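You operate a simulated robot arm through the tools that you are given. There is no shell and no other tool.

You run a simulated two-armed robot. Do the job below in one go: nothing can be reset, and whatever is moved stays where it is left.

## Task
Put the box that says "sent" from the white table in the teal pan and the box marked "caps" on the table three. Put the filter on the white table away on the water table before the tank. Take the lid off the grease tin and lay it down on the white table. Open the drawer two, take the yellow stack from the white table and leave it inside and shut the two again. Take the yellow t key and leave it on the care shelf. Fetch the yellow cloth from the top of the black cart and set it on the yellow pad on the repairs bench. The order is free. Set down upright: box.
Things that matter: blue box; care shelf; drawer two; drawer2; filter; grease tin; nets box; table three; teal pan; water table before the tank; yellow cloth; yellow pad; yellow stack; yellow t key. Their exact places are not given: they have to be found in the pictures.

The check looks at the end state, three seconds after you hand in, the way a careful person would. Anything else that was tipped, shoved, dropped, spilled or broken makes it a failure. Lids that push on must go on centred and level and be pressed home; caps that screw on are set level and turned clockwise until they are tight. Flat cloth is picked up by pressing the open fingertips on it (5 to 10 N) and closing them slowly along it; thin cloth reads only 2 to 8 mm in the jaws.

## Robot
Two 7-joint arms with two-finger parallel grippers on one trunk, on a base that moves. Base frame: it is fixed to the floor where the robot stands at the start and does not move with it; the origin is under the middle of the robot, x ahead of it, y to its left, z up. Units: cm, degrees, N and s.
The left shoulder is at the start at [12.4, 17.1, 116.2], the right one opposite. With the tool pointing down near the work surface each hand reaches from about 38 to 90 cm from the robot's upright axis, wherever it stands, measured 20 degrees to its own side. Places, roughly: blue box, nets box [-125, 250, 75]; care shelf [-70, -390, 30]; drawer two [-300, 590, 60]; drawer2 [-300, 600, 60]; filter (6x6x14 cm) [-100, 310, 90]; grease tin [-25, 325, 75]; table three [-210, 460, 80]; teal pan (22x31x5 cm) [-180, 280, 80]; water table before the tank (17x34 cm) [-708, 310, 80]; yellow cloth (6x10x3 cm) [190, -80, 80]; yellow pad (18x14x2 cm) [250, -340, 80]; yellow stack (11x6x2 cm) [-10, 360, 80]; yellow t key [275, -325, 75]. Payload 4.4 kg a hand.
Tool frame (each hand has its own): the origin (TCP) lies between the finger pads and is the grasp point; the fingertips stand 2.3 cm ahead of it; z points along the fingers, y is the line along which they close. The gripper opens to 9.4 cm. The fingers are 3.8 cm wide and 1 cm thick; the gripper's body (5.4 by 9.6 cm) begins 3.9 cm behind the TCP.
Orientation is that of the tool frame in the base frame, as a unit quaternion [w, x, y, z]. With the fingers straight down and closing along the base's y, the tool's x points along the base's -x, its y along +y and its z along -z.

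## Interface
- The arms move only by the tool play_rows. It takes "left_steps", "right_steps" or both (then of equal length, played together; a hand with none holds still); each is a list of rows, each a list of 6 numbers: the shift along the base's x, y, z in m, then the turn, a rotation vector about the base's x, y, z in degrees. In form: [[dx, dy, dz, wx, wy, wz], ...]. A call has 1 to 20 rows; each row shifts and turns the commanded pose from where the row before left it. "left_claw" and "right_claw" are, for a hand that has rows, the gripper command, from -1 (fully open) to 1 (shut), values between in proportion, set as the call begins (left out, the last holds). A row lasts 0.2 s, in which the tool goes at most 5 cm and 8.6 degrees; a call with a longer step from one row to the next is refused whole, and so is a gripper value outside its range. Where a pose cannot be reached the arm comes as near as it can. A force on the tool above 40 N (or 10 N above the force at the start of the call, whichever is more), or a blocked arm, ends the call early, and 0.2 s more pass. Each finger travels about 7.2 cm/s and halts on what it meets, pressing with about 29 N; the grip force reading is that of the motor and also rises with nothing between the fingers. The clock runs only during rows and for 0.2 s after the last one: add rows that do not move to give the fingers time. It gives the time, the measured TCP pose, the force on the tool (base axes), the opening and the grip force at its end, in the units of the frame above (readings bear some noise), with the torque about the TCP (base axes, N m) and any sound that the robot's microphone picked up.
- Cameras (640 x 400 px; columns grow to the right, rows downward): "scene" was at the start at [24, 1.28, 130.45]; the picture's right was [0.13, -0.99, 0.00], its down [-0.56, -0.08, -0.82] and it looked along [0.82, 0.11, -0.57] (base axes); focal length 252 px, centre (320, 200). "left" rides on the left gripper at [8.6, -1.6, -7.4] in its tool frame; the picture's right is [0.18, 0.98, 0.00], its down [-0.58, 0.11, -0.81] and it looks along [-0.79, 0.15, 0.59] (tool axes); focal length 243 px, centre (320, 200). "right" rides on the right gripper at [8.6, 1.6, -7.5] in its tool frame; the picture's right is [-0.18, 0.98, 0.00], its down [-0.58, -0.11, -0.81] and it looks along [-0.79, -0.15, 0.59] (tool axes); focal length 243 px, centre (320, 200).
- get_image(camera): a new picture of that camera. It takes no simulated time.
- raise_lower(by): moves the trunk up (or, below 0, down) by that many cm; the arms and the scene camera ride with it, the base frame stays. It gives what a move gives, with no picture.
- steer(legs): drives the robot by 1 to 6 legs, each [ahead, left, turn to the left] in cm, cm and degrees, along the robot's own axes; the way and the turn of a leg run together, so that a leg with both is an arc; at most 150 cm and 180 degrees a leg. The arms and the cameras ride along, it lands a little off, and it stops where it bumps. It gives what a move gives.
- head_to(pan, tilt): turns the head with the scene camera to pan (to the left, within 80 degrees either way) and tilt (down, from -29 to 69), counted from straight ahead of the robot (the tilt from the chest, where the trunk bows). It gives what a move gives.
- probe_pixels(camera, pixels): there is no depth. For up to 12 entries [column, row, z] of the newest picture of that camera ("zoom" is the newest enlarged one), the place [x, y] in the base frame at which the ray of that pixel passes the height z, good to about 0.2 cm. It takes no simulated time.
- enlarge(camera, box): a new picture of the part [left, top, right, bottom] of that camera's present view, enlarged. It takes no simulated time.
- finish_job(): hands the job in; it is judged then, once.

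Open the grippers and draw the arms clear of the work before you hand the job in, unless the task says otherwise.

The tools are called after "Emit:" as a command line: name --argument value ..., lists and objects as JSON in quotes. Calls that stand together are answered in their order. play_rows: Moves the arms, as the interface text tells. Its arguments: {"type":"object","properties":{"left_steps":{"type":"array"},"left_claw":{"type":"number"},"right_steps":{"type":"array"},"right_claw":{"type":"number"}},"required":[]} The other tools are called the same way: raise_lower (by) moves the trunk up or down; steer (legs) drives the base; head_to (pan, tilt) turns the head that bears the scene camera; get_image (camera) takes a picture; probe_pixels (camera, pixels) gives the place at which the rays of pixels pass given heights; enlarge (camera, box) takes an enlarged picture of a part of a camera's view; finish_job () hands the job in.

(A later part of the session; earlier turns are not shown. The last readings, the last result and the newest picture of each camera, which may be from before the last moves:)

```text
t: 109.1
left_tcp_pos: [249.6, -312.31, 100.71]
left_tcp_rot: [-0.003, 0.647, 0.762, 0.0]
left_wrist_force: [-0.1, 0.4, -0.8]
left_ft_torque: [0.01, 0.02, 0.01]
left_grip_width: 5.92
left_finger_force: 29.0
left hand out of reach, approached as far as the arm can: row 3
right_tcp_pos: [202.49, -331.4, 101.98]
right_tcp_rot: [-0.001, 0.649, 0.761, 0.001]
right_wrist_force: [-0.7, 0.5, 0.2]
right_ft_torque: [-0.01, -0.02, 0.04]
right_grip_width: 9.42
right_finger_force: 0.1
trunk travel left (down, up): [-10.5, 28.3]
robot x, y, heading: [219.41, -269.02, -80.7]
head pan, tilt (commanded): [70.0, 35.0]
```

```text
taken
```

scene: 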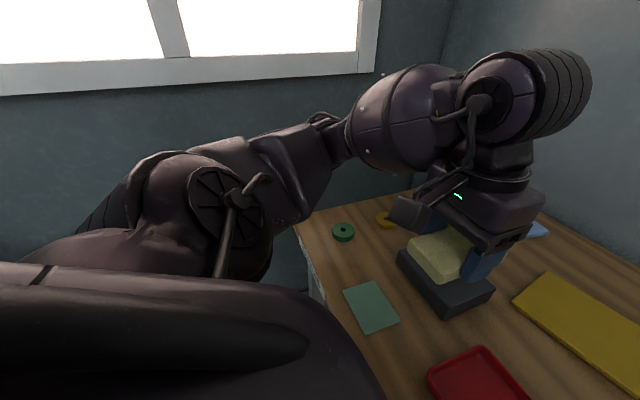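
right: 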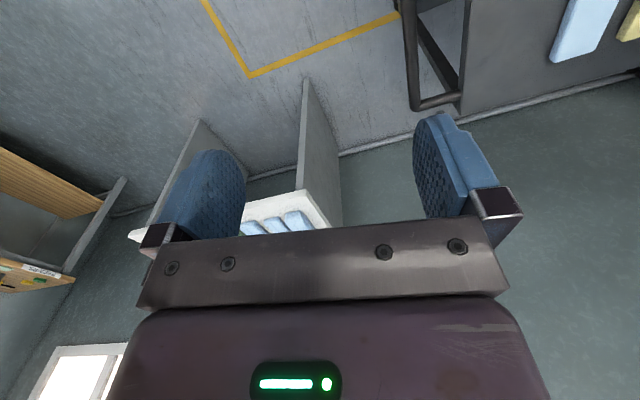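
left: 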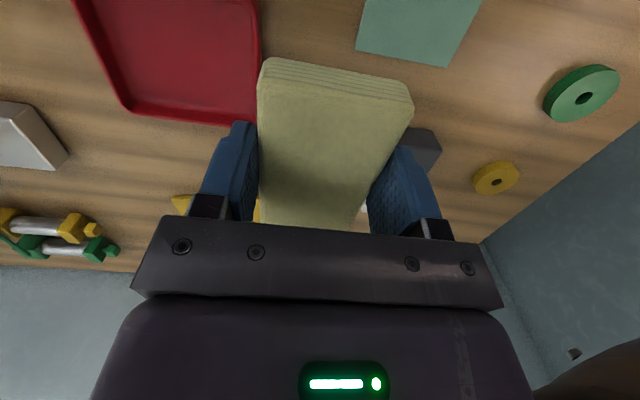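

It follows. Now I move the hand out over the pad at z≈100, turning 10° to line the cloth up with the pad.

Emit:
play_rows --left_steps '[[-0.003, -0.035, 0, 0, 0, 1.25], [-0.003, -0.035, 0, 0, 0, 1.25], [-0.003, -0.035, 0, 0, 0, 1.25], [-0.003, -0.035, 0, 0, 0, 1.25], [-0.005, -0.035, 0, 0, 0, 1.25], [-0.005, -0.035, 0, 0, 0, 1.25], [-0.005, -0.035, 0, 0, 0, 1.25], [-0.005, -0.035, 0, 0, 0, 1.25], [0, 0, 0, 0, 0, 0]]'

Emit:
head_to --pan 20 --tilt 45

Emit:
get_image --camera "scene"

Emit:
get_image --camera "left"

```text
t: 111.1
left_tcp_pos: [246.33, -340.19, 100.76]
left_tcp_rot: [0.0, 0.58, 0.814, 0.001]
left_wrist_force: [-0.1, 0.4, -0.9]
left_ft_torque: [-0.04, 0.0, -0.03]
left_grip_width: 5.86
left_finger_force: 29.0
right_tcp_pos: [202.65, -331.38, 101.98]
right_tcp_rot: [0.0, 0.649, 0.761, 0.0]
right_wrist_force: [1.1, 0.3, -0.4]
right_ft_torque: [0.01, -0.01, 0.01]
right_grip_width: 9.42
right_finger_force: 0.0
trunk travel left (down, up): [-10.5, 28.3]
robot x, y, heading: [219.49, -268.65, -81.2]
head pan, tilt (commanded): [70.0, 35.0]
```

```text
t: 112.2
left_tcp_pos: [246.38, -340.15, 100.72]
left_tcp_rot: [0.0, 0.58, 0.814, 0.001]
left_wrist_force: [0.2, 0.3, 0.3]
left_ft_torque: [-0.03, -0.03, 0.01]
left_grip_width: 5.89
left_finger_force: 29.1
right_tcp_pos: [202.48, -331.44, 102.09]
right_tcp_rot: [0.0, 0.649, 0.761, 0.0]
right_wrist_force: [-0.2, -0.2, -0.1]
right_ft_torque: [0.02, 0.0, 0.0]
right_grip_width: 9.39
right_finger_force: 0.1
trunk travel left (down, up): [-10.5, 28.3]
robot x, y, heading: [219.51, -268.86, -81.0]
head pan, tilt (commanded): [20.0, 45.0]
```

```text
taken
```

scene: 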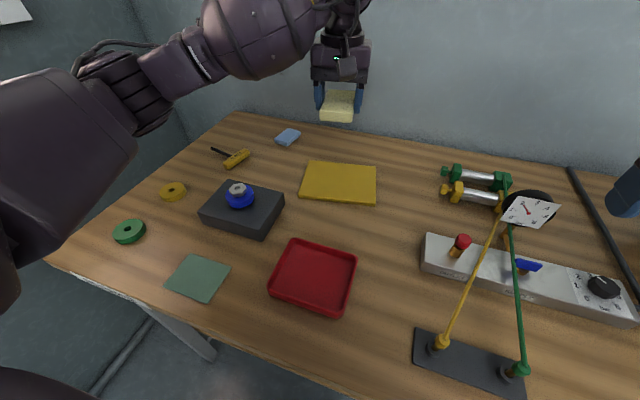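

```text
taken
```

left: 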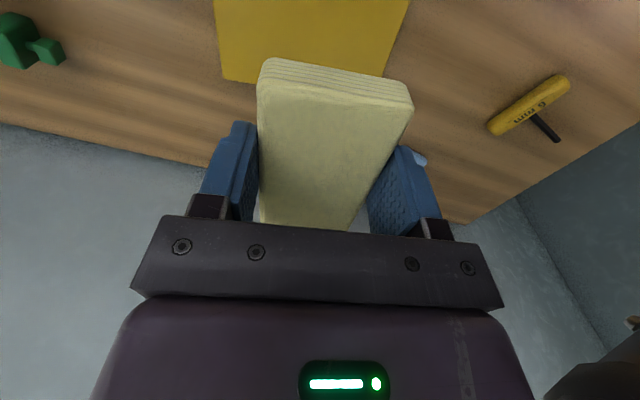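

The T key is visible in both pictures. I triangulate the pad's far corners and the key.

Emit:
enlarge --camera "scene" --box '[190, 120, 390, 245]'

Emit:
probe_pixels --camera "left" --pixels '[[225, 78, 75], [225, 78, 85], [386, 77, 75], [386, 77, 85], [490, 128, 75], [490, 128, 85], [570, 80, 75], [570, 80, 85], [556, 141, 75], [556, 141, 85]]'

Emit:
probe_pixels --camera "scene" --pixels '[[377, 165, 75], [377, 165, 85], [307, 161, 75], [307, 161, 85], [300, 195, 75], [300, 195, 85], [376, 203, 75], [376, 203, 85]]'

```text
3.20 times, centred on (290, 182) of scene
```

zoom: 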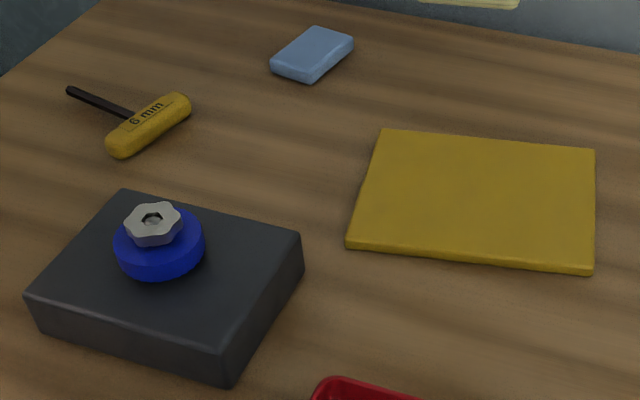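

```text
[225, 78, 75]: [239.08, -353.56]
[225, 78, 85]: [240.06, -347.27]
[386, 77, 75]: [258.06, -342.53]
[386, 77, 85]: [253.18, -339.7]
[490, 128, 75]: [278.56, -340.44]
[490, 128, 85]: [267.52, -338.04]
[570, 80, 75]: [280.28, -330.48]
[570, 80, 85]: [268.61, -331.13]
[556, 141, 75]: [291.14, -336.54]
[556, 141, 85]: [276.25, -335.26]
```

```text
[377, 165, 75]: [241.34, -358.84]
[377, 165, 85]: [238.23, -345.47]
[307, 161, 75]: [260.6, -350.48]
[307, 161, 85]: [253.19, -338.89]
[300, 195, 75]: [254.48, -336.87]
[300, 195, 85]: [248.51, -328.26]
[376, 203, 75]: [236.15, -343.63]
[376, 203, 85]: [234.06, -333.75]
```

The pad top is around z≈81, centre (245.1,−340.4). I shift slightly and lower to z≈87, then slowly to contact.

Emit:
play_rows --left_steps '[[-0.006, -0.001, -0.02, 0, 0, 0], [-0.006, -0.001, -0.03, 0, 0, 0], [0, 0, -0.03, 0, 0, 0], [0, 0, -0.03, 0, 0, 0], [0, 0, -0.02, 0, 0, 0], [0, 0, 0, 0, 0, 0]]'

Emit:
enlarge --camera "scene" --box '[260, 110, 420, 210]'

Emit:
get_image --camera "left"

```text
t: 113.7
left_tcp_pos: [245.14, -340.51, 87.55]
left_tcp_rot: [0.0, 0.58, 0.815, 0.0]
left_wrist_force: [-0.2, -0.3, 0.1]
left_ft_torque: [-0.01, -0.01, 0.03]
left_grip_width: 5.86
left_finger_force: 29.0
right_tcp_pos: [202.48, -331.23, 101.95]
right_tcp_rot: [-0.001, 0.649, 0.761, -0.001]
right_wrist_force: [-0.2, 0.1, 0.6]
right_ft_torque: [-0.01, 0.04, -0.03]
right_grip_width: 9.36
right_finger_force: 0.1
trunk travel left (down, up): [-10.5, 28.3]
robot x, y, heading: [219.08, -269.14, -80.7]
head pan, tilt (commanded): [20.0, 45.0]
```

```text
4.00 times, centred on (340, 160) of scene
```

zoom: 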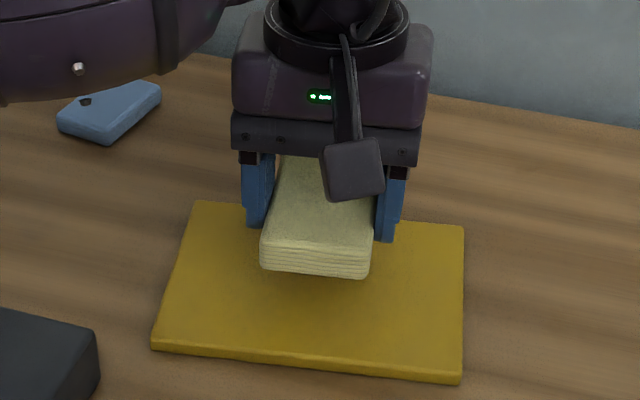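

```text
taken
```

left: 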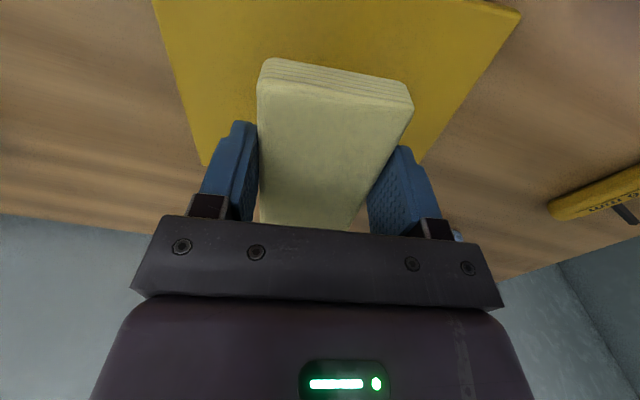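

The cloth hovers above the pad, aligned. I lower slowly in small steps watching the force.

Emit:
play_rows --left_steps '[[0, 0, -0.005, 0, 0, 0], [0, 0, -0.005, 0, 0, 0], [0, 0, -0.005, 0, 0, 0], [0, 0, -0.005, 0, 0, 0], [0, 0, -0.005, 0, 0, 0], [0, 0, 0, 0, 0, 0]]'

Emit:
enlarge --camera "scene" --box '[260, 110, 420, 210]'

```text
t: 115.0
left_tcp_pos: [245.15, -340.53, 84.97]
left_tcp_rot: [-0.001, 0.579, 0.815, 0.0]
left_wrist_force: [-0.1, 0.6, -0.3]
left_ft_torque: [0.02, 0.01, 0.02]
left_grip_width: 5.89
left_finger_force: 28.5
right_tcp_pos: [202.4, -331.28, 102.02]
right_tcp_rot: [0.0, 0.649, 0.761, -0.001]
right_wrist_force: [0.3, -0.5, 0.6]
right_ft_torque: [0.0, 0.0, -0.04]
right_grip_width: 9.38
right_finger_force: 0.0
trunk travel left (down, up): [-10.5, 28.3]
robot x, y, heading: [218.96, -268.58, -80.9]
head pan, tilt (commanded): [20.0, 45.0]
```

```text
4.00 times, centred on (340, 160) of scene
```

zoom: 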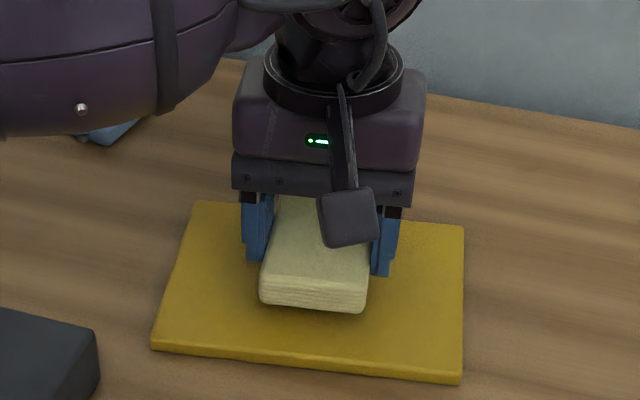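

Continuing down slowly, still no contact force.

Emit:
play_rows --left_steps '[[0, 0, -0.004, 0, 0, 0], [0, 0, -0.004, 0, 0, 0], [0, 0, -0.004, 0, 0, 0], [0, 0, -0.004, 0, 0, 0], [0, 0, 0, 0, 0, 0]]'

Emit:
play_rows --left_steps '[[0, 0, -0.003, 0, 0, 0], [0, 0, -0.003, 0, 0, 0], [0, 0, 0, 0, 0, 0]]'

Emit:
enlarge --camera "scene" --box '[260, 110, 420, 210]'

```text
t: 116.2
left_tcp_pos: [245.1, -340.4, 83.64]
left_tcp_rot: [0.001, 0.58, 0.815, -0.002]
left_wrist_force: [0.5, 0.4, 11.1]
left_ft_torque: [-0.07, -0.14, -0.01]
left_grip_width: 5.88
left_finger_force: 28.9
right_tcp_pos: [202.53, -331.31, 102.0]
right_tcp_rot: [0.001, 0.649, 0.761, 0.0]
right_wrist_force: [0.1, -0.3, -0.3]
right_ft_torque: [0.04, 0.01, -0.02]
right_grip_width: 9.39
right_finger_force: 0.3
trunk travel left (down, up): [-10.5, 28.3]
robot x, y, heading: [219.45, -269.17, -80.8]
head pan, tilt (commanded): [20.0, 45.0]
```

```text
t: 117.0
left_tcp_pos: [245.19, -340.45, 83.42]
left_tcp_rot: [0.002, 0.58, 0.815, -0.002]
left_wrist_force: [2.6, -3.5, 35.1]
left_ft_torque: [0.22, -0.13, -0.1]
left_grip_width: 5.91
left_finger_force: 28.8
right_tcp_pos: [202.39, -331.05, 102.31]
right_tcp_rot: [0.001, 0.649, 0.761, -0.001]
right_wrist_force: [-0.4, 0.1, -0.2]
right_ft_torque: [0.01, 0.0, 0.01]
right_grip_width: 9.42
right_finger_force: 0.0
trunk travel left (down, up): [-10.5, 28.3]
robot x, y, heading: [219.44, -268.8, -80.9]
head pan, tilt (commanded): [20.0, 45.0]
```

```text
4.00 times, centred on (340, 160) of scene
```

zoom: 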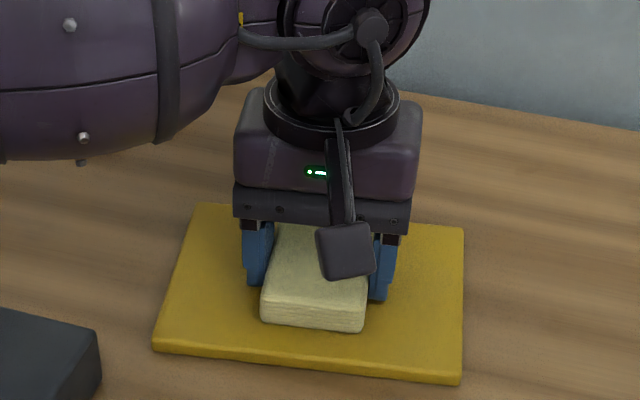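

Contact is made at TCP z≈83.6 (now 35 N). I ease up 0.4 cm and open the jaws.

Emit:
play_rows --left_steps '[[0, 0, 0.003, 0, 0, 0], [0, 0, 0.002, 0, 0, 0], [0, 0, 0, 0, 0, 0]]'

Emit:
play_rows --left_steps '[[0, 0, 0, 0, 0, 0], [0, 0, 0, 0, 0, 0], [0, 0, 0, 0, 0, 0]]' --left_claw -0.7

Emit:
play_rows --left_steps '[[0, 0, 0.01, 0, 0, 0], [0, 0, 0.02, 0, 0, 0], [0, 0, 0.03, 0, 0, 0], [0, 0, 0.03, 0, 0, 0], [0, 0, 0.03, 0, 0, 0], [0, 0, 0.03, 0, 0, 0], [0, 0, 0, 0, 0, 0]]'

Emit:
get_image --camera "scene"

Emit:
get_image --camera "left"

```text
t: 117.8
left_tcp_pos: [245.07, -340.47, 83.38]
left_tcp_rot: [-0.001, 0.579, 0.815, 0.0]
left_wrist_force: [-2.1, -5.7, 16.6]
left_ft_torque: [-0.73, -0.07, -0.04]
left_grip_width: 5.87
left_finger_force: 28.6
right_tcp_pos: [202.49, -331.33, 102.01]
right_tcp_rot: [0.0, 0.649, 0.761, -0.001]
right_wrist_force: [-0.3, -0.8, -0.7]
right_ft_torque: [-0.01, -0.03, 0.0]
right_grip_width: 9.4
right_finger_force: 0.0
trunk travel left (down, up): [-10.5, 28.3]
robot x, y, heading: [219.11, -268.92, -80.9]
head pan, tilt (commanded): [20.0, 45.0]
```

```text
t: 118.7
left_tcp_pos: [245.12, -340.25, 83.33]
left_tcp_rot: [-0.001, 0.58, 0.815, 0.001]
left_wrist_force: [3.4, 4.2, 11.3]
left_ft_torque: [-0.04, 0.16, 0.07]
left_grip_width: 7.78
left_finger_force: 0.1
right_tcp_pos: [202.47, -331.12, 101.95]
right_tcp_rot: [0.0, 0.649, 0.761, 0.0]
right_wrist_force: [0.0, 0.7, -1.1]
right_ft_torque: [-0.01, -0.03, -0.01]
right_grip_width: 9.4
right_finger_force: 0.1
trunk travel left (down, up): [-10.5, 28.3]
robot x, y, heading: [219.61, -268.56, -80.9]
head pan, tilt (commanded): [20.0, 45.0]
```

```text
t: 120.2
left_tcp_pos: [245.18, -340.4, 98.41]
left_tcp_rot: [-0.001, 0.58, 0.815, 0.001]
left_wrist_force: [0.3, 0.6, 0.2]
left_ft_torque: [0.03, 0.01, 0.0]
left_grip_width: 7.99
left_finger_force: 0.1
right_tcp_pos: [202.52, -331.23, 101.89]
right_tcp_rot: [-0.001, 0.649, 0.761, 0.001]
right_wrist_force: [-0.2, -0.4, -1.1]
right_ft_torque: [0.0, 0.01, 0.04]
right_grip_width: 9.43
right_finger_force: 0.0
trunk travel left (down, up): [-10.5, 28.3]
robot x, y, heading: [219.54, -269.05, -81.1]
head pan, tilt (commanded): [20.0, 45.0]
```

```text
taken
```

scene: 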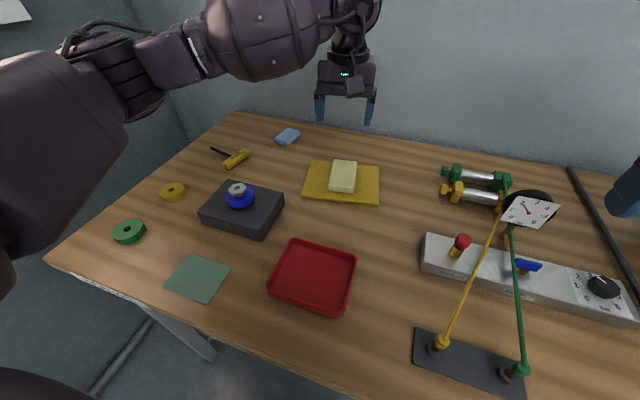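

```text
taken
```

left: 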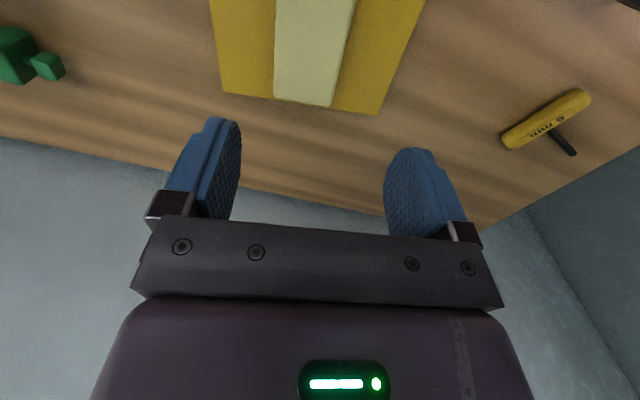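

The cloth lies on the pad. I enlarge to check how well it is within the pad.

Emit:
enlarge --camera "scene" --box '[200, 130, 400, 255]'

Emit:
probe_pixels --camera "left" --pixels '[[221, 92, 80.6], [379, 115, 80.6], [275, 99, 83.5], [330, 106, 83.5], [545, 132, 82], [503, 146, 82], [590, 97, 82], [574, 154, 81]]'

```text
3.20 times, centred on (300, 192) of scene
```

zoom: 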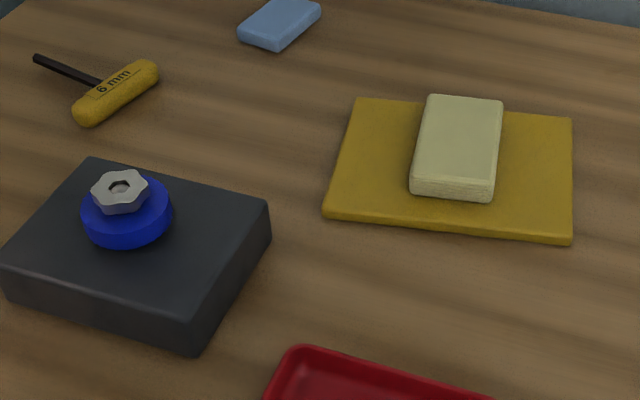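

```text
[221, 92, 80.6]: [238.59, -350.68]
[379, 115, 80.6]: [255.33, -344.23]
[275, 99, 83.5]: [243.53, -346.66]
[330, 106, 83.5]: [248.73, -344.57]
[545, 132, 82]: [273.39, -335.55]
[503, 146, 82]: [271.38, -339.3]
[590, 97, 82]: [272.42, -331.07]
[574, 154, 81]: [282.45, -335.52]
```

The cloth is about 2 cm inside the far edge, well centred. Now the T key: I probe its handle and shaft in the scene zoom to triangulate.

Emit:
probe_pixels --camera "zoom" --pixels '[[116, 93, 79], [116, 93, 83], [80, 115, 79], [80, 115, 83], [154, 70, 79], [154, 70, 83], [36, 57, 79], [36, 57, 83]]'

Emit:
enlarge --camera "left" --box '[460, 60, 620, 160]'

Emit:
probe_pixels --camera "zoom" --pixels '[[340, 235, 79], [340, 235, 83], [180, 345, 79], [180, 345, 83], [510, 135, 79], [510, 135, 83], [455, 370, 79], [455, 370, 83]]'

```text
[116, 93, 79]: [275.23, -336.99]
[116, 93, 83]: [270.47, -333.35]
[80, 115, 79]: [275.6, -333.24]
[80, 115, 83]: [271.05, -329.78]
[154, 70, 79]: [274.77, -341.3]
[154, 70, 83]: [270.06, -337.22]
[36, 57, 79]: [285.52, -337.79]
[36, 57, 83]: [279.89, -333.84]
```

```text
4.00 times, centred on (540, 110) of left
```

zoom: 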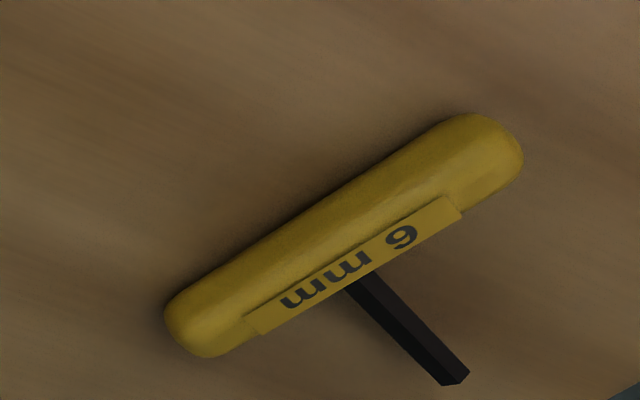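

```text
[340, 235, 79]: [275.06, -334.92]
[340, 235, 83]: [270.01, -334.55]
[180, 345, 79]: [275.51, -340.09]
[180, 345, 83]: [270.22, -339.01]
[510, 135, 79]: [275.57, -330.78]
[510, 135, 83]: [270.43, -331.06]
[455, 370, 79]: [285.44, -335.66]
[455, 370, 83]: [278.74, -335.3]
```

The handle runs along y, centre (273.2,−335.4), z≈80.6, shaft toward +x. I'll grip the near half of the handle, closing along x. I slide the robot 12 cm left first and turn the hand −19°.

Emit:
steer --legs '[[0, 12, 0]]'

Emit:
play_rows --left_steps '[[0.02, 0.01, 0, 0, 0, -4], [0.03, 0.01, 0, 0, 0, -4], [0.03, 0.01, 0, 0, 0, -4], [0.03, 0.01, 0, 0, 0, -4], [0.02, 0.01, 0, 0, 0, -3], [0, 0, 0, 0, 0, 0]]' --left_claw -0.2

Emit:
get_image --camera "left"

Emit:
get_image --camera "scene"

```text
t: 122.0
left_tcp_pos: [257.05, -338.54, 98.54]
left_tcp_rot: [0.0, 0.581, 0.814, 0.0]
left_wrist_force: [0.8, -1.0, 0.2]
left_ft_torque: [0.01, 0.03, 0.0]
left_grip_width: 7.99
left_finger_force: 0.1
right_tcp_pos: [214.43, -329.48, 102.01]
right_tcp_rot: [0.0, 0.649, 0.761, 0.0]
right_wrist_force: [0.1, 0.2, -0.1]
right_ft_torque: [0.02, 0.03, 0.01]
right_grip_width: 9.39
right_finger_force: 0.1
trunk travel left (down, up): [-10.5, 28.3]
robot x, y, heading: [231.29, -266.39, -81.0]
head pan, tilt (commanded): [20.0, 45.0]
```

```text
t: 123.4
left_tcp_pos: [269.97, -333.47, 98.31]
left_tcp_rot: [0.0, 0.708, 0.707, 0.001]
left_wrist_force: [-0.1, -0.7, -0.3]
left_ft_torque: [0.03, 0.0, -0.02]
left_grip_width: 5.64
left_finger_force: 0.1
right_tcp_pos: [214.29, -329.46, 101.96]
right_tcp_rot: [0.001, 0.65, 0.76, 0.0]
right_wrist_force: [1.1, -0.1, -1.2]
right_ft_torque: [0.03, 0.01, 0.02]
right_grip_width: 9.38
right_finger_force: 0.1
trunk travel left (down, up): [-10.5, 28.3]
robot x, y, heading: [231.56, -266.86, -80.9]
head pan, tilt (commanded): [20.0, 45.0]
```

```text
taken
```

left: 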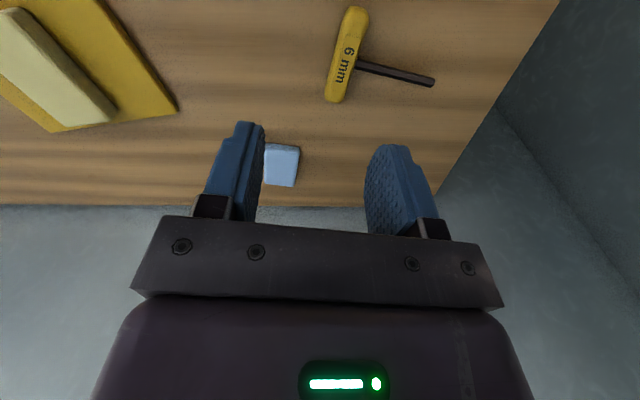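

```text
taken
```

scene: 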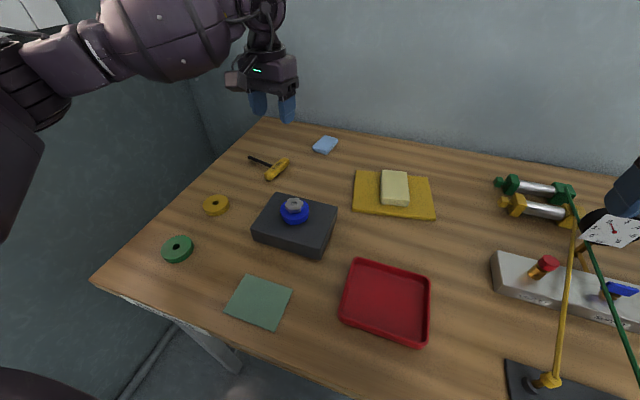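

Now the T key is well seen in the left picture: handle (357,10)–(335,100), shaft to (432,83). I probe these at z=80.5.

Emit:
probe_pixels --camera "left" --pixels '[[334, 97, 80.5], [356, 12, 80.5], [346, 55, 81.5], [359, 64, 80.5], [432, 82, 80.5], [326, 90, 80.5], [345, 95, 80.5], [343, 15, 80.5], [369, 15, 80.5]]'

```text
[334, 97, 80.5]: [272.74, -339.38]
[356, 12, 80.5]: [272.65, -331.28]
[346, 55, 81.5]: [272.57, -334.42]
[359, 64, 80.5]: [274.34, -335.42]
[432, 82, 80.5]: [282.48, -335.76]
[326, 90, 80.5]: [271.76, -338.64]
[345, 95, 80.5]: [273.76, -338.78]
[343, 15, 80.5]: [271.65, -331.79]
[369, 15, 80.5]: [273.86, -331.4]
```

Handle centre x≈272.75, shaft at y≈−335.5. I go to (272.75,−332.6) and descend to z≈82.2.

Emit:
play_rows --left_steps '[[0.014, 0.004, 0, 0, 0, 0], [0.014, 0.005, 0, 0, 0, 0], [0, 0, -0.03, 0, 0, 0], [0, 0, -0.03, 0, 0, 0], [0, 0, -0.03, 0, 0, 0], [0, 0, -0.03, 0, 0, 0], [0, 0, -0.03, 0, 0, 0], [0, 0, -0.01, 0, 0, 0], [0, 0, 0, 0, 0, 0]]'

Emit:
get_image --camera "left"

Emit:
enlarge --camera "scene" --box '[200, 110, 360, 210]'

```text
t: 125.4
left_tcp_pos: [272.74, -332.89, 82.37]
left_tcp_rot: [0.0, 0.707, 0.707, 0.0]
left_wrist_force: [0.4, -0.4, 0.0]
left_ft_torque: [0.0, 0.03, 0.01]
left_grip_width: 5.62
left_finger_force: 0.2
right_tcp_pos: [214.5, -329.45, 102.02]
right_tcp_rot: [0.001, 0.649, 0.761, 0.0]
right_wrist_force: [0.4, -0.4, -0.3]
right_ft_torque: [0.01, -0.01, 0.02]
right_grip_width: 9.38
right_finger_force: 0.1
trunk travel left (down, up): [-10.5, 28.3]
robot x, y, heading: [231.45, -266.58, -81.0]
head pan, tilt (commanded): [20.0, 45.0]
```

```text
taken
```

left: 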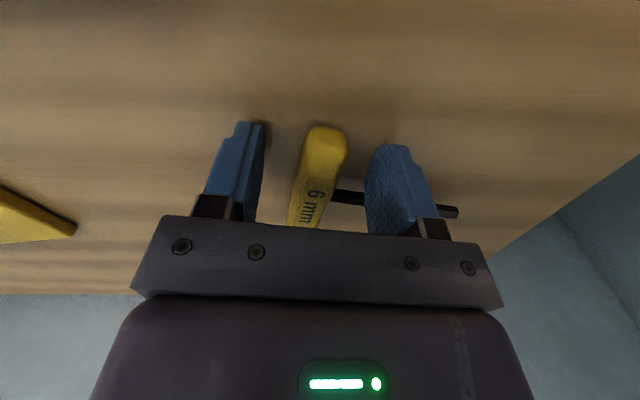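

```text
4.00 times, centred on (280, 160) of scene
```

zoom: 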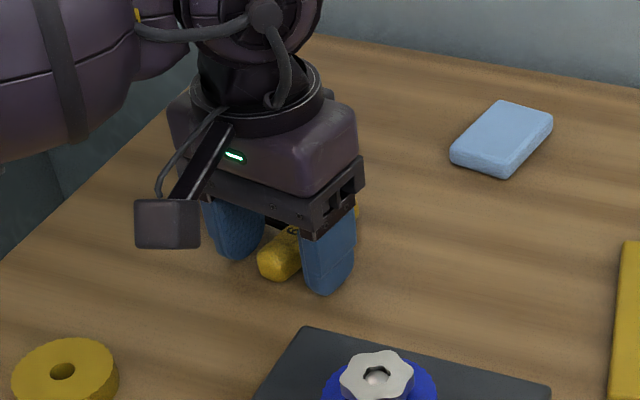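

The fingers straddle the handle with the shaft behind them. I lower a bit more in small steps, watching for contact.

Emit:
play_rows --left_steps '[[0, 0, -0.003, 0, 0, 0], [0, 0, -0.003, 0, 0, 0], [0, 0, -0.002, 0, 0, 0], [0, 0, 0, 0, 0, 0]]'

Emit:
play_rows --left_steps '[[0, 0, 0, 0, 0, 0], [0, 0, 0, 0, 0, 0], [0, 0, 0, 0, 0, 0], [0, 0, 0, 0, 0, 0], [0, 0, 0, 0, 0, 0]]' --left_claw 1

```text
t: 126.4
left_tcp_pos: [272.74, -332.68, 82.28]
left_tcp_rot: [0.004, 0.707, 0.707, -0.002]
left_wrist_force: [3.3, 3.0, 34.8]
left_ft_torque: [0.72, 0.87, -0.35]
left_grip_width: 5.62
left_finger_force: 0.1
right_tcp_pos: [214.27, -329.22, 102.37]
right_tcp_rot: [0.002, 0.649, 0.76, -0.001]
right_wrist_force: [-0.9, -0.6, 0.7]
right_ft_torque: [0.01, -0.02, 0.02]
right_grip_width: 9.42
right_finger_force: 0.1
trunk travel left (down, up): [-10.5, 28.3]
robot x, y, heading: [231.41, -266.62, -81.1]
head pan, tilt (commanded): [20.0, 45.0]
```

```text
t: 127.4
left_tcp_pos: [272.49, -332.82, 82.3]
left_tcp_rot: [0.003, 0.707, 0.707, -0.005]
left_wrist_force: [-3.9, 10.0, 28.5]
left_ft_torque: [0.81, -0.29, 0.25]
left_grip_width: 2.14
left_finger_force: 29.1
right_tcp_pos: [214.22, -329.15, 101.96]
right_tcp_rot: [0.0, 0.649, 0.761, 0.001]
right_wrist_force: [-0.5, 0.0, 0.0]
right_ft_torque: [0.0, -0.01, -0.01]
right_grip_width: 9.44
right_finger_force: 0.0
trunk travel left (down, up): [-10.5, 28.3]
robot x, y, heading: [231.4, -266.86, -81.1]
head pan, tilt (commanded): [20.0, 45.0]
stopped in row 5 (left hand): the force on the tool passed its limit at 45 N (the readings are from after the stop); the commanded pose is now the measured one
```

The fingertips rest on the bench (z≈80) and the handle is gripped at 2.14 cm. I lift it.

Emit:
play_rows --left_steps '[[0, 0, 0.005, 0, 0, 0], [0, 0, 0.01, 0, 0, 0], [0, 0, 0.02, 0, 0, 0], [0, 0, 0.03, 0, 0, 0], [0, 0, 0.03, 0, 0, 0], [0, 0, 0.03, 0, 0, 0], [0, 0, 0.03, 0, 0, 0], [0, 0, 0.03, 0, 0, 0], [0, 0, 0, 0, 0, 0]]'

Emit:
get_image --camera "left"

Emit:
get_image --camera "scene"

```text
t: 129.4
left_tcp_pos: [272.76, -332.88, 100.35]
left_tcp_rot: [0.001, 0.707, 0.707, -0.002]
left_wrist_force: [0.2, -0.5, -0.7]
left_ft_torque: [0.03, 0.02, 0.01]
left_grip_width: 2.13
left_finger_force: 28.9
right_tcp_pos: [214.31, -329.44, 102.05]
right_tcp_rot: [0.0, 0.65, 0.76, 0.001]
right_wrist_force: [-0.3, -0.3, 0.3]
right_ft_torque: [0.01, 0.01, 0.02]
right_grip_width: 9.41
right_finger_force: 0.0
trunk travel left (down, up): [-10.5, 28.3]
robot x, y, heading: [231.45, -266.81, -81.0]
head pan, tilt (commanded): [20.0, 45.0]
```

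```text
taken
```

left: 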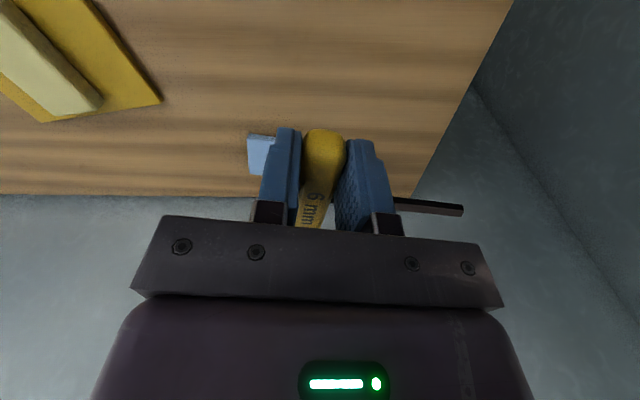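

```text
taken
```

scene: 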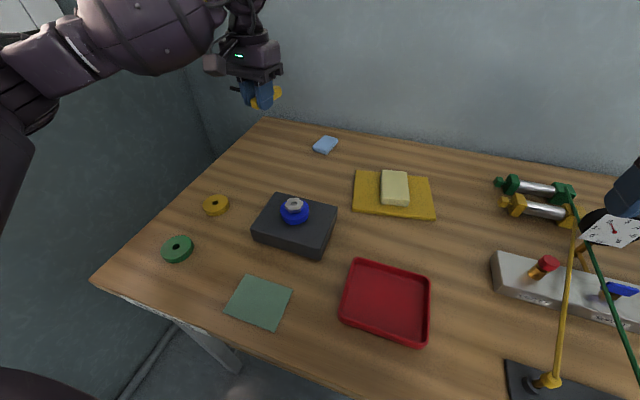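

The T key is held. I raise the trunk 14 cm, draw the left hand in, and then slide away from the bench to the right.

Emit:
raise_lower --by 14

Emit:
play_rows --left_steps '[[-0.014, 0.03, 0, 0, 0, 0], [-0.014, 0.03, 0, 0, 0, 0], [-0.014, 0.03, 0, 0, 0, 2], [-0.014, 0.03, 0, 0, 0, 2], [-0.014, 0.03, 0, 0, 0, 2], [-0.014, 0.03, 0, 0, 0, 3], [0, 0, 0, 0, 0, 0]]'

Emit:
steer --legs '[[0, -60, 0]]'

Emit:
head_to --pan -30 --tilt 30

Emit:
get_image --camera "scene"

```text
t: 131.1
left_tcp_pos: [272.64, -333.02, 114.27]
left_tcp_rot: [0.001, 0.708, 0.706, -0.001]
left_wrist_force: [-0.1, -0.6, -1.5]
left_ft_torque: [0.01, 0.01, 0.01]
left_grip_width: 2.13
left_finger_force: 28.9
right_tcp_pos: [214.25, -329.49, 115.83]
right_tcp_rot: [0.0, 0.649, 0.761, 0.0]
right_wrist_force: [0.0, -0.1, 1.1]
right_ft_torque: [0.02, -0.02, 0.03]
right_grip_width: 9.38
right_finger_force: 0.1
trunk travel left (down, up): [-24.5, 14.3]
robot x, y, heading: [231.18, -266.57, -81.2]
head pan, tilt (commanded): [20.0, 45.0]
```

```text
t: 132.7
left_tcp_pos: [264.06, -314.91, 114.44]
left_tcp_rot: [0.001, 0.649, 0.761, -0.004]
left_wrist_force: [0.3, 0.7, -1.1]
left_ft_torque: [0.01, 0.02, -0.01]
left_grip_width: 2.14
left_finger_force: 28.7
right_tcp_pos: [214.3, -329.49, 115.99]
right_tcp_rot: [0.0, 0.649, 0.761, 0.0]
right_wrist_force: [-0.6, -0.9, 0.3]
right_ft_torque: [0.0, 0.03, 0.02]
right_grip_width: 9.4
right_finger_force: 0.0
trunk travel left (down, up): [-24.5, 14.3]
robot x, y, heading: [231.51, -267.1, -80.9]
head pan, tilt (commanded): [20.0, 45.0]
```

```text
t: 138.6
left_tcp_pos: [203.76, -324.51, 114.5]
left_tcp_rot: [0.001, 0.646, 0.763, -0.003]
left_wrist_force: [-0.5, 0.2, -1.0]
left_ft_torque: [0.02, 0.04, 0.02]
left_grip_width: 2.17
left_finger_force: 28.4
right_tcp_pos: [154.1, -339.52, 115.97]
right_tcp_rot: [0.0, 0.646, 0.764, 0.0]
right_wrist_force: [-0.2, -0.1, 0.2]
right_ft_torque: [0.03, -0.01, 0.01]
right_grip_width: 9.38
right_finger_force: 0.0
trunk travel left (down, up): [-24.5, 14.3]
robot x, y, heading: [170.29, -276.41, -80.5]
head pan, tilt (commanded): [20.0, 45.0]
```

```text
t: 139.7
left_tcp_pos: [203.59, -324.4, 114.44]
left_tcp_rot: [0.001, 0.646, 0.763, -0.002]
left_wrist_force: [-0.3, 0.2, -0.6]
left_ft_torque: [0.04, 0.0, -0.01]
left_grip_width: 2.12
left_finger_force: 28.9
right_tcp_pos: [153.95, -339.57, 115.93]
right_tcp_rot: [0.0, 0.646, 0.764, 0.0]
right_wrist_force: [-0.1, 1.0, 0.3]
right_ft_torque: [0.01, -0.01, -0.02]
right_grip_width: 9.4
right_finger_force: 0.1
trunk travel left (down, up): [-24.5, 14.3]
robot x, y, heading: [170.33, -276.8, -80.3]
head pan, tilt (commanded): [-30.0, 30.0]
```

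```text
taken
```

scene: 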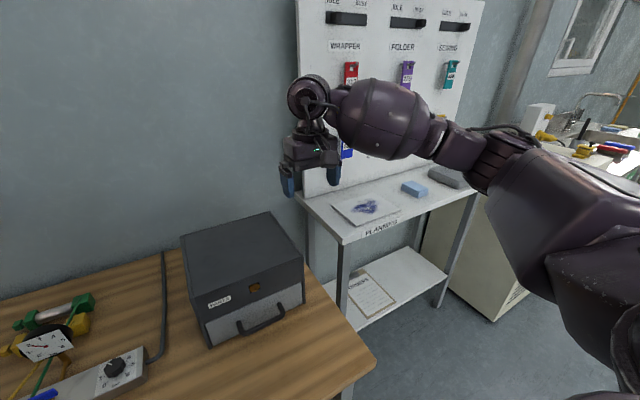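

I back away from the boards, turn to −90°, and slide right along the wall toward the CARE table.

Emit:
steer --legs '[[-40, 0, 0], [0, 0, -9.5], [0, -120, 0], [0, -100, 0]]'

Emit:
head_to --pan 0 --tilt 25

Emit:
get_image --camera "scene"

```text
t: 161.8
left_tcp_pos: [-29.52, -290.42, 114.53]
left_tcp_rot: [0.001, 0.705, 0.709, -0.003]
left_wrist_force: [-0.7, 0.3, -0.9]
left_ft_torque: [0.06, 0.01, 0.01]
left_grip_width: 2.13
left_finger_force: 28.5
right_tcp_pos: [-80.98, -297.31, 116.03]
right_tcp_rot: [0.001, 0.705, 0.709, 0.0]
right_wrist_force: [-0.7, -0.7, -0.7]
right_ft_torque: [0.02, 0.0, 0.0]
right_grip_width: 9.41
right_finger_force: 0.0
trunk travel left (down, up): [-24.5, 14.3]
robot x, y, heading: [-54.68, -238.54, -89.6]
head pan, tilt (commanded): [-30.0, 30.0]
```

```text
t: 162.8
left_tcp_pos: [-29.42, -290.53, 114.52]
left_tcp_rot: [0.001, 0.705, 0.709, -0.002]
left_wrist_force: [0.9, -0.2, -0.1]
left_ft_torque: [0.02, 0.02, 0.0]
left_grip_width: 2.14
left_finger_force: 29.0
right_tcp_pos: [-80.9, -297.26, 115.94]
right_tcp_rot: [0.0, 0.705, 0.709, 0.0]
right_wrist_force: [-0.2, 0.0, 0.4]
right_ft_torque: [0.01, 0.0, -0.02]
right_grip_width: 9.39
right_finger_force: 0.0
trunk travel left (down, up): [-24.5, 14.3]
robot x, y, heading: [-54.58, -238.23, -89.7]
head pan, tilt (commanded): [0.0, 25.0]
```

```text
taken
```

scene: 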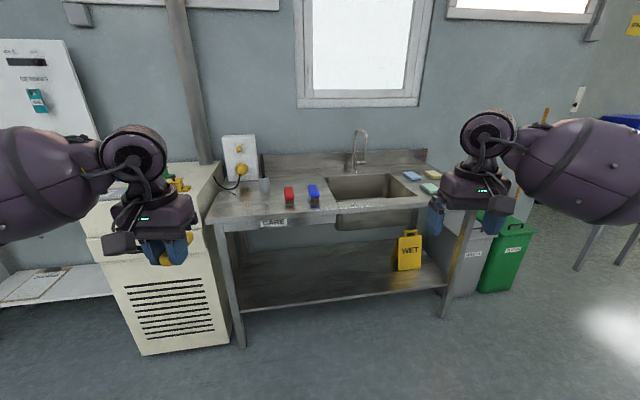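

The CARE table has a lower shelf with a yellow WET sign at its right. I probe the legs on the floor and shelf edges.

Emit:
probe_pixels --camera "scene" --pixels '[[240, 347, 0], [445, 317, 0], [243, 310, 30], [300, 305, 30], [400, 291, 30], [210, 222, 85], [420, 205, 85], [245, 258, 30], [380, 242, 30], [300, 213, 85], [400, 270, 30], [320, 275, 30]]'

Emit:
enlarge --camera "scene" --box '[200, 190, 460, 352]'

```text
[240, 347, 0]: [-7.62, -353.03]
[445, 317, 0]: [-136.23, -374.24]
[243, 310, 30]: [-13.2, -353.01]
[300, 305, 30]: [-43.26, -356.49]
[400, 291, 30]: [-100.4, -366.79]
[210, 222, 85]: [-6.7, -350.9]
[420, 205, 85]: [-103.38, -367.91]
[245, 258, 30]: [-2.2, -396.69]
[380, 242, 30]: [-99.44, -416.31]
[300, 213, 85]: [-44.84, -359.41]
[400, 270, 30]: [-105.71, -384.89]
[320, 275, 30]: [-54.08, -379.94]
```

```text
2.46 times, centred on (330, 271) of scene
```

zoom: 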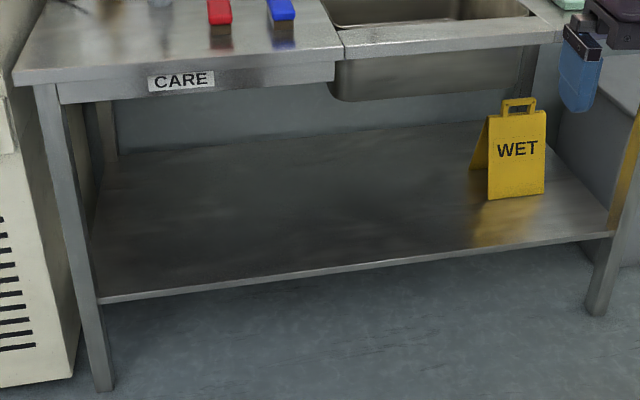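

The table is also turned about 9.5°. I square up and go to a stand-off about 85 cm from its front edge, then lower the trunk there.

Emit:
steer --legs '[[0, 0, 9.2], [0, -27, 0], [34, 0, 0]]'

Emit:
raise_lower --by -24

Emit:
head_to --pan 10 --tilt 25

Emit:
get_image --camera "scene"

```text
t: 168.2
left_tcp_pos: [-43.08, -323.67, 114.57]
left_tcp_rot: [0.002, 0.647, 0.762, -0.002]
left_wrist_force: [-0.7, -0.7, -1.2]
left_ft_torque: [0.07, 0.01, 0.0]
left_grip_width: 2.13
left_finger_force: 29.0
right_tcp_pos: [-92.72, -338.36, 115.99]
right_tcp_rot: [0.0, 0.647, 0.762, 0.0]
right_wrist_force: [0.7, 0.4, -0.2]
right_ft_torque: [-0.02, 0.0, -0.03]
right_grip_width: 9.41
right_finger_force: 0.0
trunk travel left (down, up): [-24.5, 14.3]
robot x, y, heading: [-76.07, -275.55, -80.7]
head pan, tilt (commanded): [0.0, 25.0]
```

```text
t: 170.8
left_tcp_pos: [-42.91, -324.37, 87.48]
left_tcp_rot: [-0.038, 0.647, 0.761, 0.031]
left_wrist_force: [0.3, -0.7, 0.2]
left_ft_torque: [0.04, 0.02, -0.01]
left_grip_width: 2.14
left_finger_force: 29.1
right_tcp_pos: [-92.73, -338.41, 92.02]
right_tcp_rot: [0.002, 0.648, 0.762, 0.0]
right_wrist_force: [0.3, 0.7, 0.4]
right_ft_torque: [-0.04, 0.02, 0.0]
right_grip_width: 9.39
right_finger_force: 0.1
trunk travel left (down, up): [-0.5, 38.3]
robot x, y, heading: [-75.85, -275.53, -80.6]
head pan, tilt (commanded): [0.0, 25.0]
```

```text
t: 171.5
left_tcp_pos: [-42.88, -324.4, 87.53]
left_tcp_rot: [-0.039, 0.647, 0.761, 0.03]
left_wrist_force: [0.9, -0.8, -0.5]
left_ft_torque: [0.03, 0.0, -0.01]
left_grip_width: 2.14
left_finger_force: 29.0
right_tcp_pos: [-92.71, -338.49, 92.07]
right_tcp_rot: [0.0, 0.648, 0.762, 0.001]
right_wrist_force: [0.3, -0.9, 0.1]
right_ft_torque: [-0.02, -0.02, -0.03]
right_grip_width: 9.43
right_finger_force: 0.1
trunk travel left (down, up): [-0.5, 38.3]
robot x, y, heading: [-75.93, -275.66, -80.8]
head pan, tilt (commanded): [10.0, 25.0]
```

```text
taken
```

scene: 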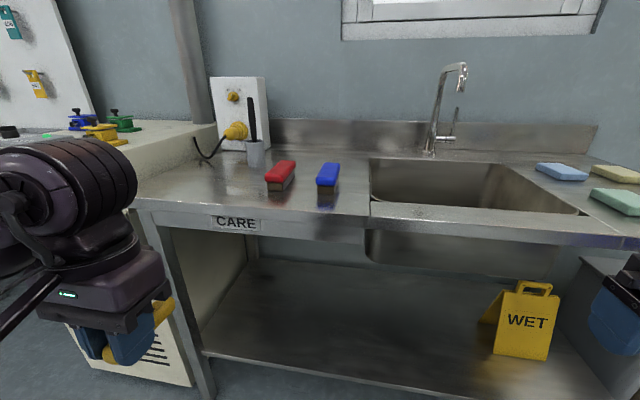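

I correct the left hand's tilt, lower it in front of the table to z≈45, and raise the right hand clear of the table top.

Emit:
play_rows --left_steps '[[0, 0, -0.02, -1.4, -0.3, 0], [0, 0, -0.03, -1.4, -0.3, 0], [0, 0, -0.035, -1.4, -0.3, 0], [0, 0, -0.035, -1.3, -0.3, 0], [0, 0, -0.035, 0, 0, 0], [0, 0, -0.035, 0, 0, 0], [0, 0, 0, 0, 0, 0]]' --right_steps '[[0, 0, 0.03, 0, 0, 0], [0, 0, 0.03, 0, 0, 0], [0, 0, 0.03, 0, 0, 0], [0, 0, 0.03, 0, 0, 0], [0, 0, 0.03, 0, 0, 0], [0, 0, 0.03, 0, 0, 0], [0, 0, 0, 0, 0, 0]]'

Emit:
get_image --camera "scene"

```text
t: 173.1
left_tcp_pos: [-42.46, -325.15, 68.74]
left_tcp_rot: [0.0, 0.648, 0.762, 0.002]
left_wrist_force: [0.4, 0.4, -0.6]
left_ft_torque: [0.05, 0.02, -0.03]
left_grip_width: 2.14
left_finger_force: 29.4
left hand out of reach, approached as far as the arm can: row 1, 2
right_tcp_pos: [-92.83, -338.36, 110.15]
right_tcp_rot: [0.0, 0.648, 0.762, 0.001]
right_wrist_force: [-1.2, 0.0, 0.6]
right_ft_torque: [0.01, 0.0, -0.01]
right_grip_width: 9.38
right_finger_force: 0.0
trunk travel left (down, up): [-0.5, 38.3]
robot x, y, heading: [-75.76, -275.37, -80.7]
head pan, tilt (commanded): [10.0, 25.0]
```

```text
taken
```

scene: 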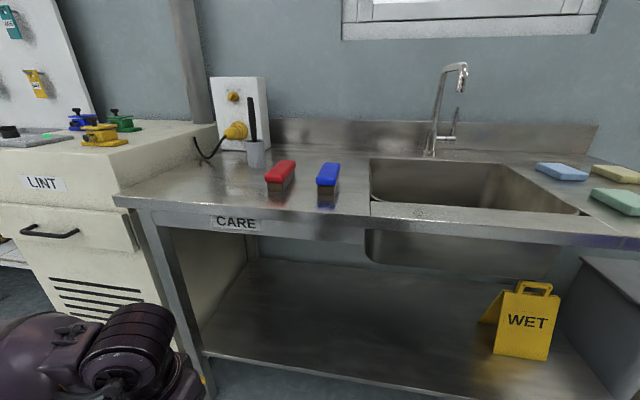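

The left hand lowers fine. I continue down to z≈42 and tilt the head to see it.

Emit:
play_rows --left_steps '[[0, 0, -0.035, 0, 0, 0], [0, 0, -0.04, 0, 0, 0], [0, 0, -0.04, 0, 0, 0], [0, 0, -0.04, 0, 0, 0], [0, 0, -0.04, 0, 0, 0], [0, 0, -0.04, 0, 0, 0], [0, 0, -0.03, 0, 0, 0], [0, 0, 0, 0, 0, 0]]'

Emit:
head_to --pan 20 --tilt 45

Emit:
get_image --camera "scene"

Emit:
get_image --camera "left"

```text
t: 174.9
left_tcp_pos: [-42.85, -325.06, 42.21]
left_tcp_rot: [0.001, 0.647, 0.762, 0.001]
left_wrist_force: [0.0, -0.3, -0.5]
left_ft_torque: [0.01, -0.02, 0.0]
left_grip_width: 2.15
left_finger_force: 28.4
right_tcp_pos: [-92.79, -338.35, 110.06]
right_tcp_rot: [0.0, 0.647, 0.762, 0.0]
right_wrist_force: [0.1, 0.4, -0.3]
right_ft_torque: [-0.02, 0.01, 0.04]
right_grip_width: 9.4
right_finger_force: 0.1
trunk travel left (down, up): [-0.5, 38.3]
robot x, y, heading: [-76.2, -275.69, -80.7]
head pan, tilt (commanded): [10.0, 25.0]
```

```text
t: 175.7
left_tcp_pos: [-42.82, -325.07, 42.25]
left_tcp_rot: [0.001, 0.648, 0.762, 0.001]
left_wrist_force: [0.7, -0.6, -0.4]
left_ft_torque: [0.06, 0.01, 0.01]
left_grip_width: 2.17
left_finger_force: 29.0
right_tcp_pos: [-92.86, -338.45, 110.18]
right_tcp_rot: [0.0, 0.648, 0.762, 0.0]
right_wrist_force: [-0.1, 0.0, -0.4]
right_ft_torque: [0.03, 0.01, 0.02]
right_grip_width: 9.38
right_finger_force: 0.0
trunk travel left (down, up): [-0.5, 38.3]
robot x, y, heading: [-76.09, -275.89, -80.8]
head pan, tilt (commanded): [20.0, 45.0]
```

```text
taken
```

scene: 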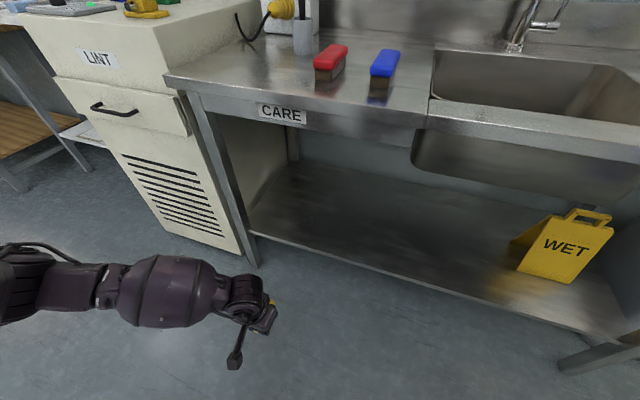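

```text
taken
```

left: 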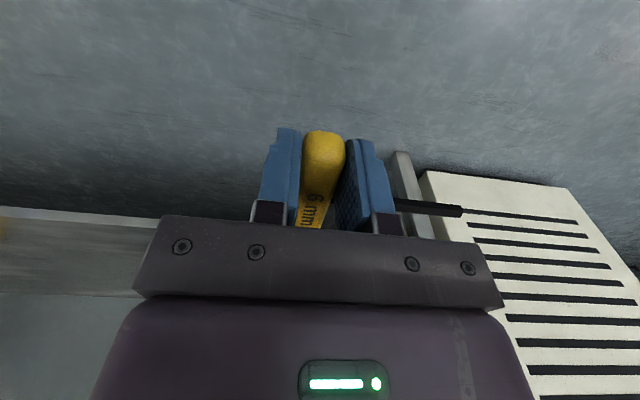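

The forearm comes down from behind-left. Before entering I triangulate the shelf height and the apron's lower edge with this view.

Emit:
enlarge --camera "scene" --box '[180, 60, 500, 260]'

Emit:
probe_pixels --camera "zoom" --pixels '[[138, 345, 25], [138, 345, 35], [25, 58, 80], [25, 58, 90], [160, 418, 0], [155, 398, 0], [470, 130, 60], [470, 130, 80], [250, 130, 70], [250, 130, 80]]'

```text
2.00 times, centred on (340, 160) of scene
```

zoom: 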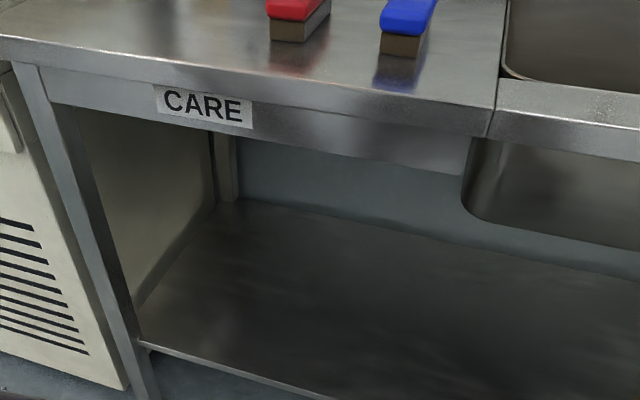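

```text
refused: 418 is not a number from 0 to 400
```

I redo the probe within the picture's limits.

Emit:
probe_pixels --camera "zoom" --pixels '[[138, 342, 25], [138, 342, 35], [330, 398, 25], [330, 398, 35], [14, 60, 80], [14, 60, 90], [60, 108, 70], [60, 108, 80], [250, 130, 70], [250, 130, 80], [155, 87, 80], [155, 87, 70]]'

Emit:
head_to --pan 5 --tilt 35

Emit:
get_image --camera "scene"

```text
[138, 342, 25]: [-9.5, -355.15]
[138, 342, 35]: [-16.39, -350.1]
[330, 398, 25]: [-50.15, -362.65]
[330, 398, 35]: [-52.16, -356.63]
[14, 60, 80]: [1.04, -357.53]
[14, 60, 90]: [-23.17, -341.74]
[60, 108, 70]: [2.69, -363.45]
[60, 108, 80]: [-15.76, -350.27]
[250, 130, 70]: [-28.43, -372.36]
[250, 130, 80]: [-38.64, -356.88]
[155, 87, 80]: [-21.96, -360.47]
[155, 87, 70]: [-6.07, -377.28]
```

```text
t: 176.5
left_tcp_pos: [-42.86, -325.14, 42.27]
left_tcp_rot: [0.001, 0.648, 0.762, 0.002]
left_wrist_force: [-0.4, -0.5, -0.7]
left_ft_torque: [0.01, 0.01, 0.02]
left_grip_width: 2.14
left_finger_force: 29.0
right_tcp_pos: [-92.68, -338.37, 110.04]
right_tcp_rot: [0.0, 0.648, 0.762, 0.0]
right_wrist_force: [-0.4, -0.8, 0.1]
right_ft_torque: [-0.03, 0.01, 0.01]
right_grip_width: 9.4
right_finger_force: 0.1
trunk travel left (down, up): [-0.5, 38.3]
robot x, y, heading: [-76.08, -276.0, -80.7]
head pan, tilt (commanded): [5.0, 35.0]
```

```text
taken
```

scene: 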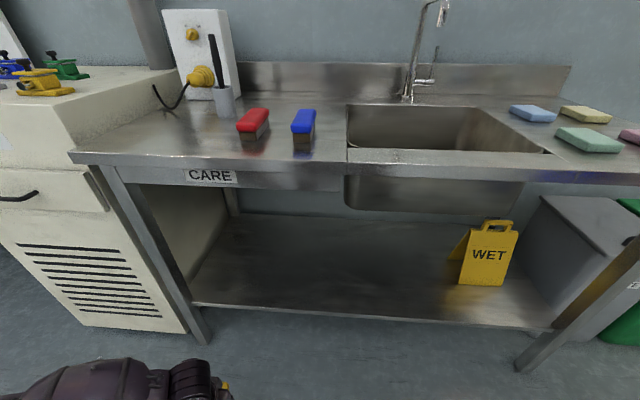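

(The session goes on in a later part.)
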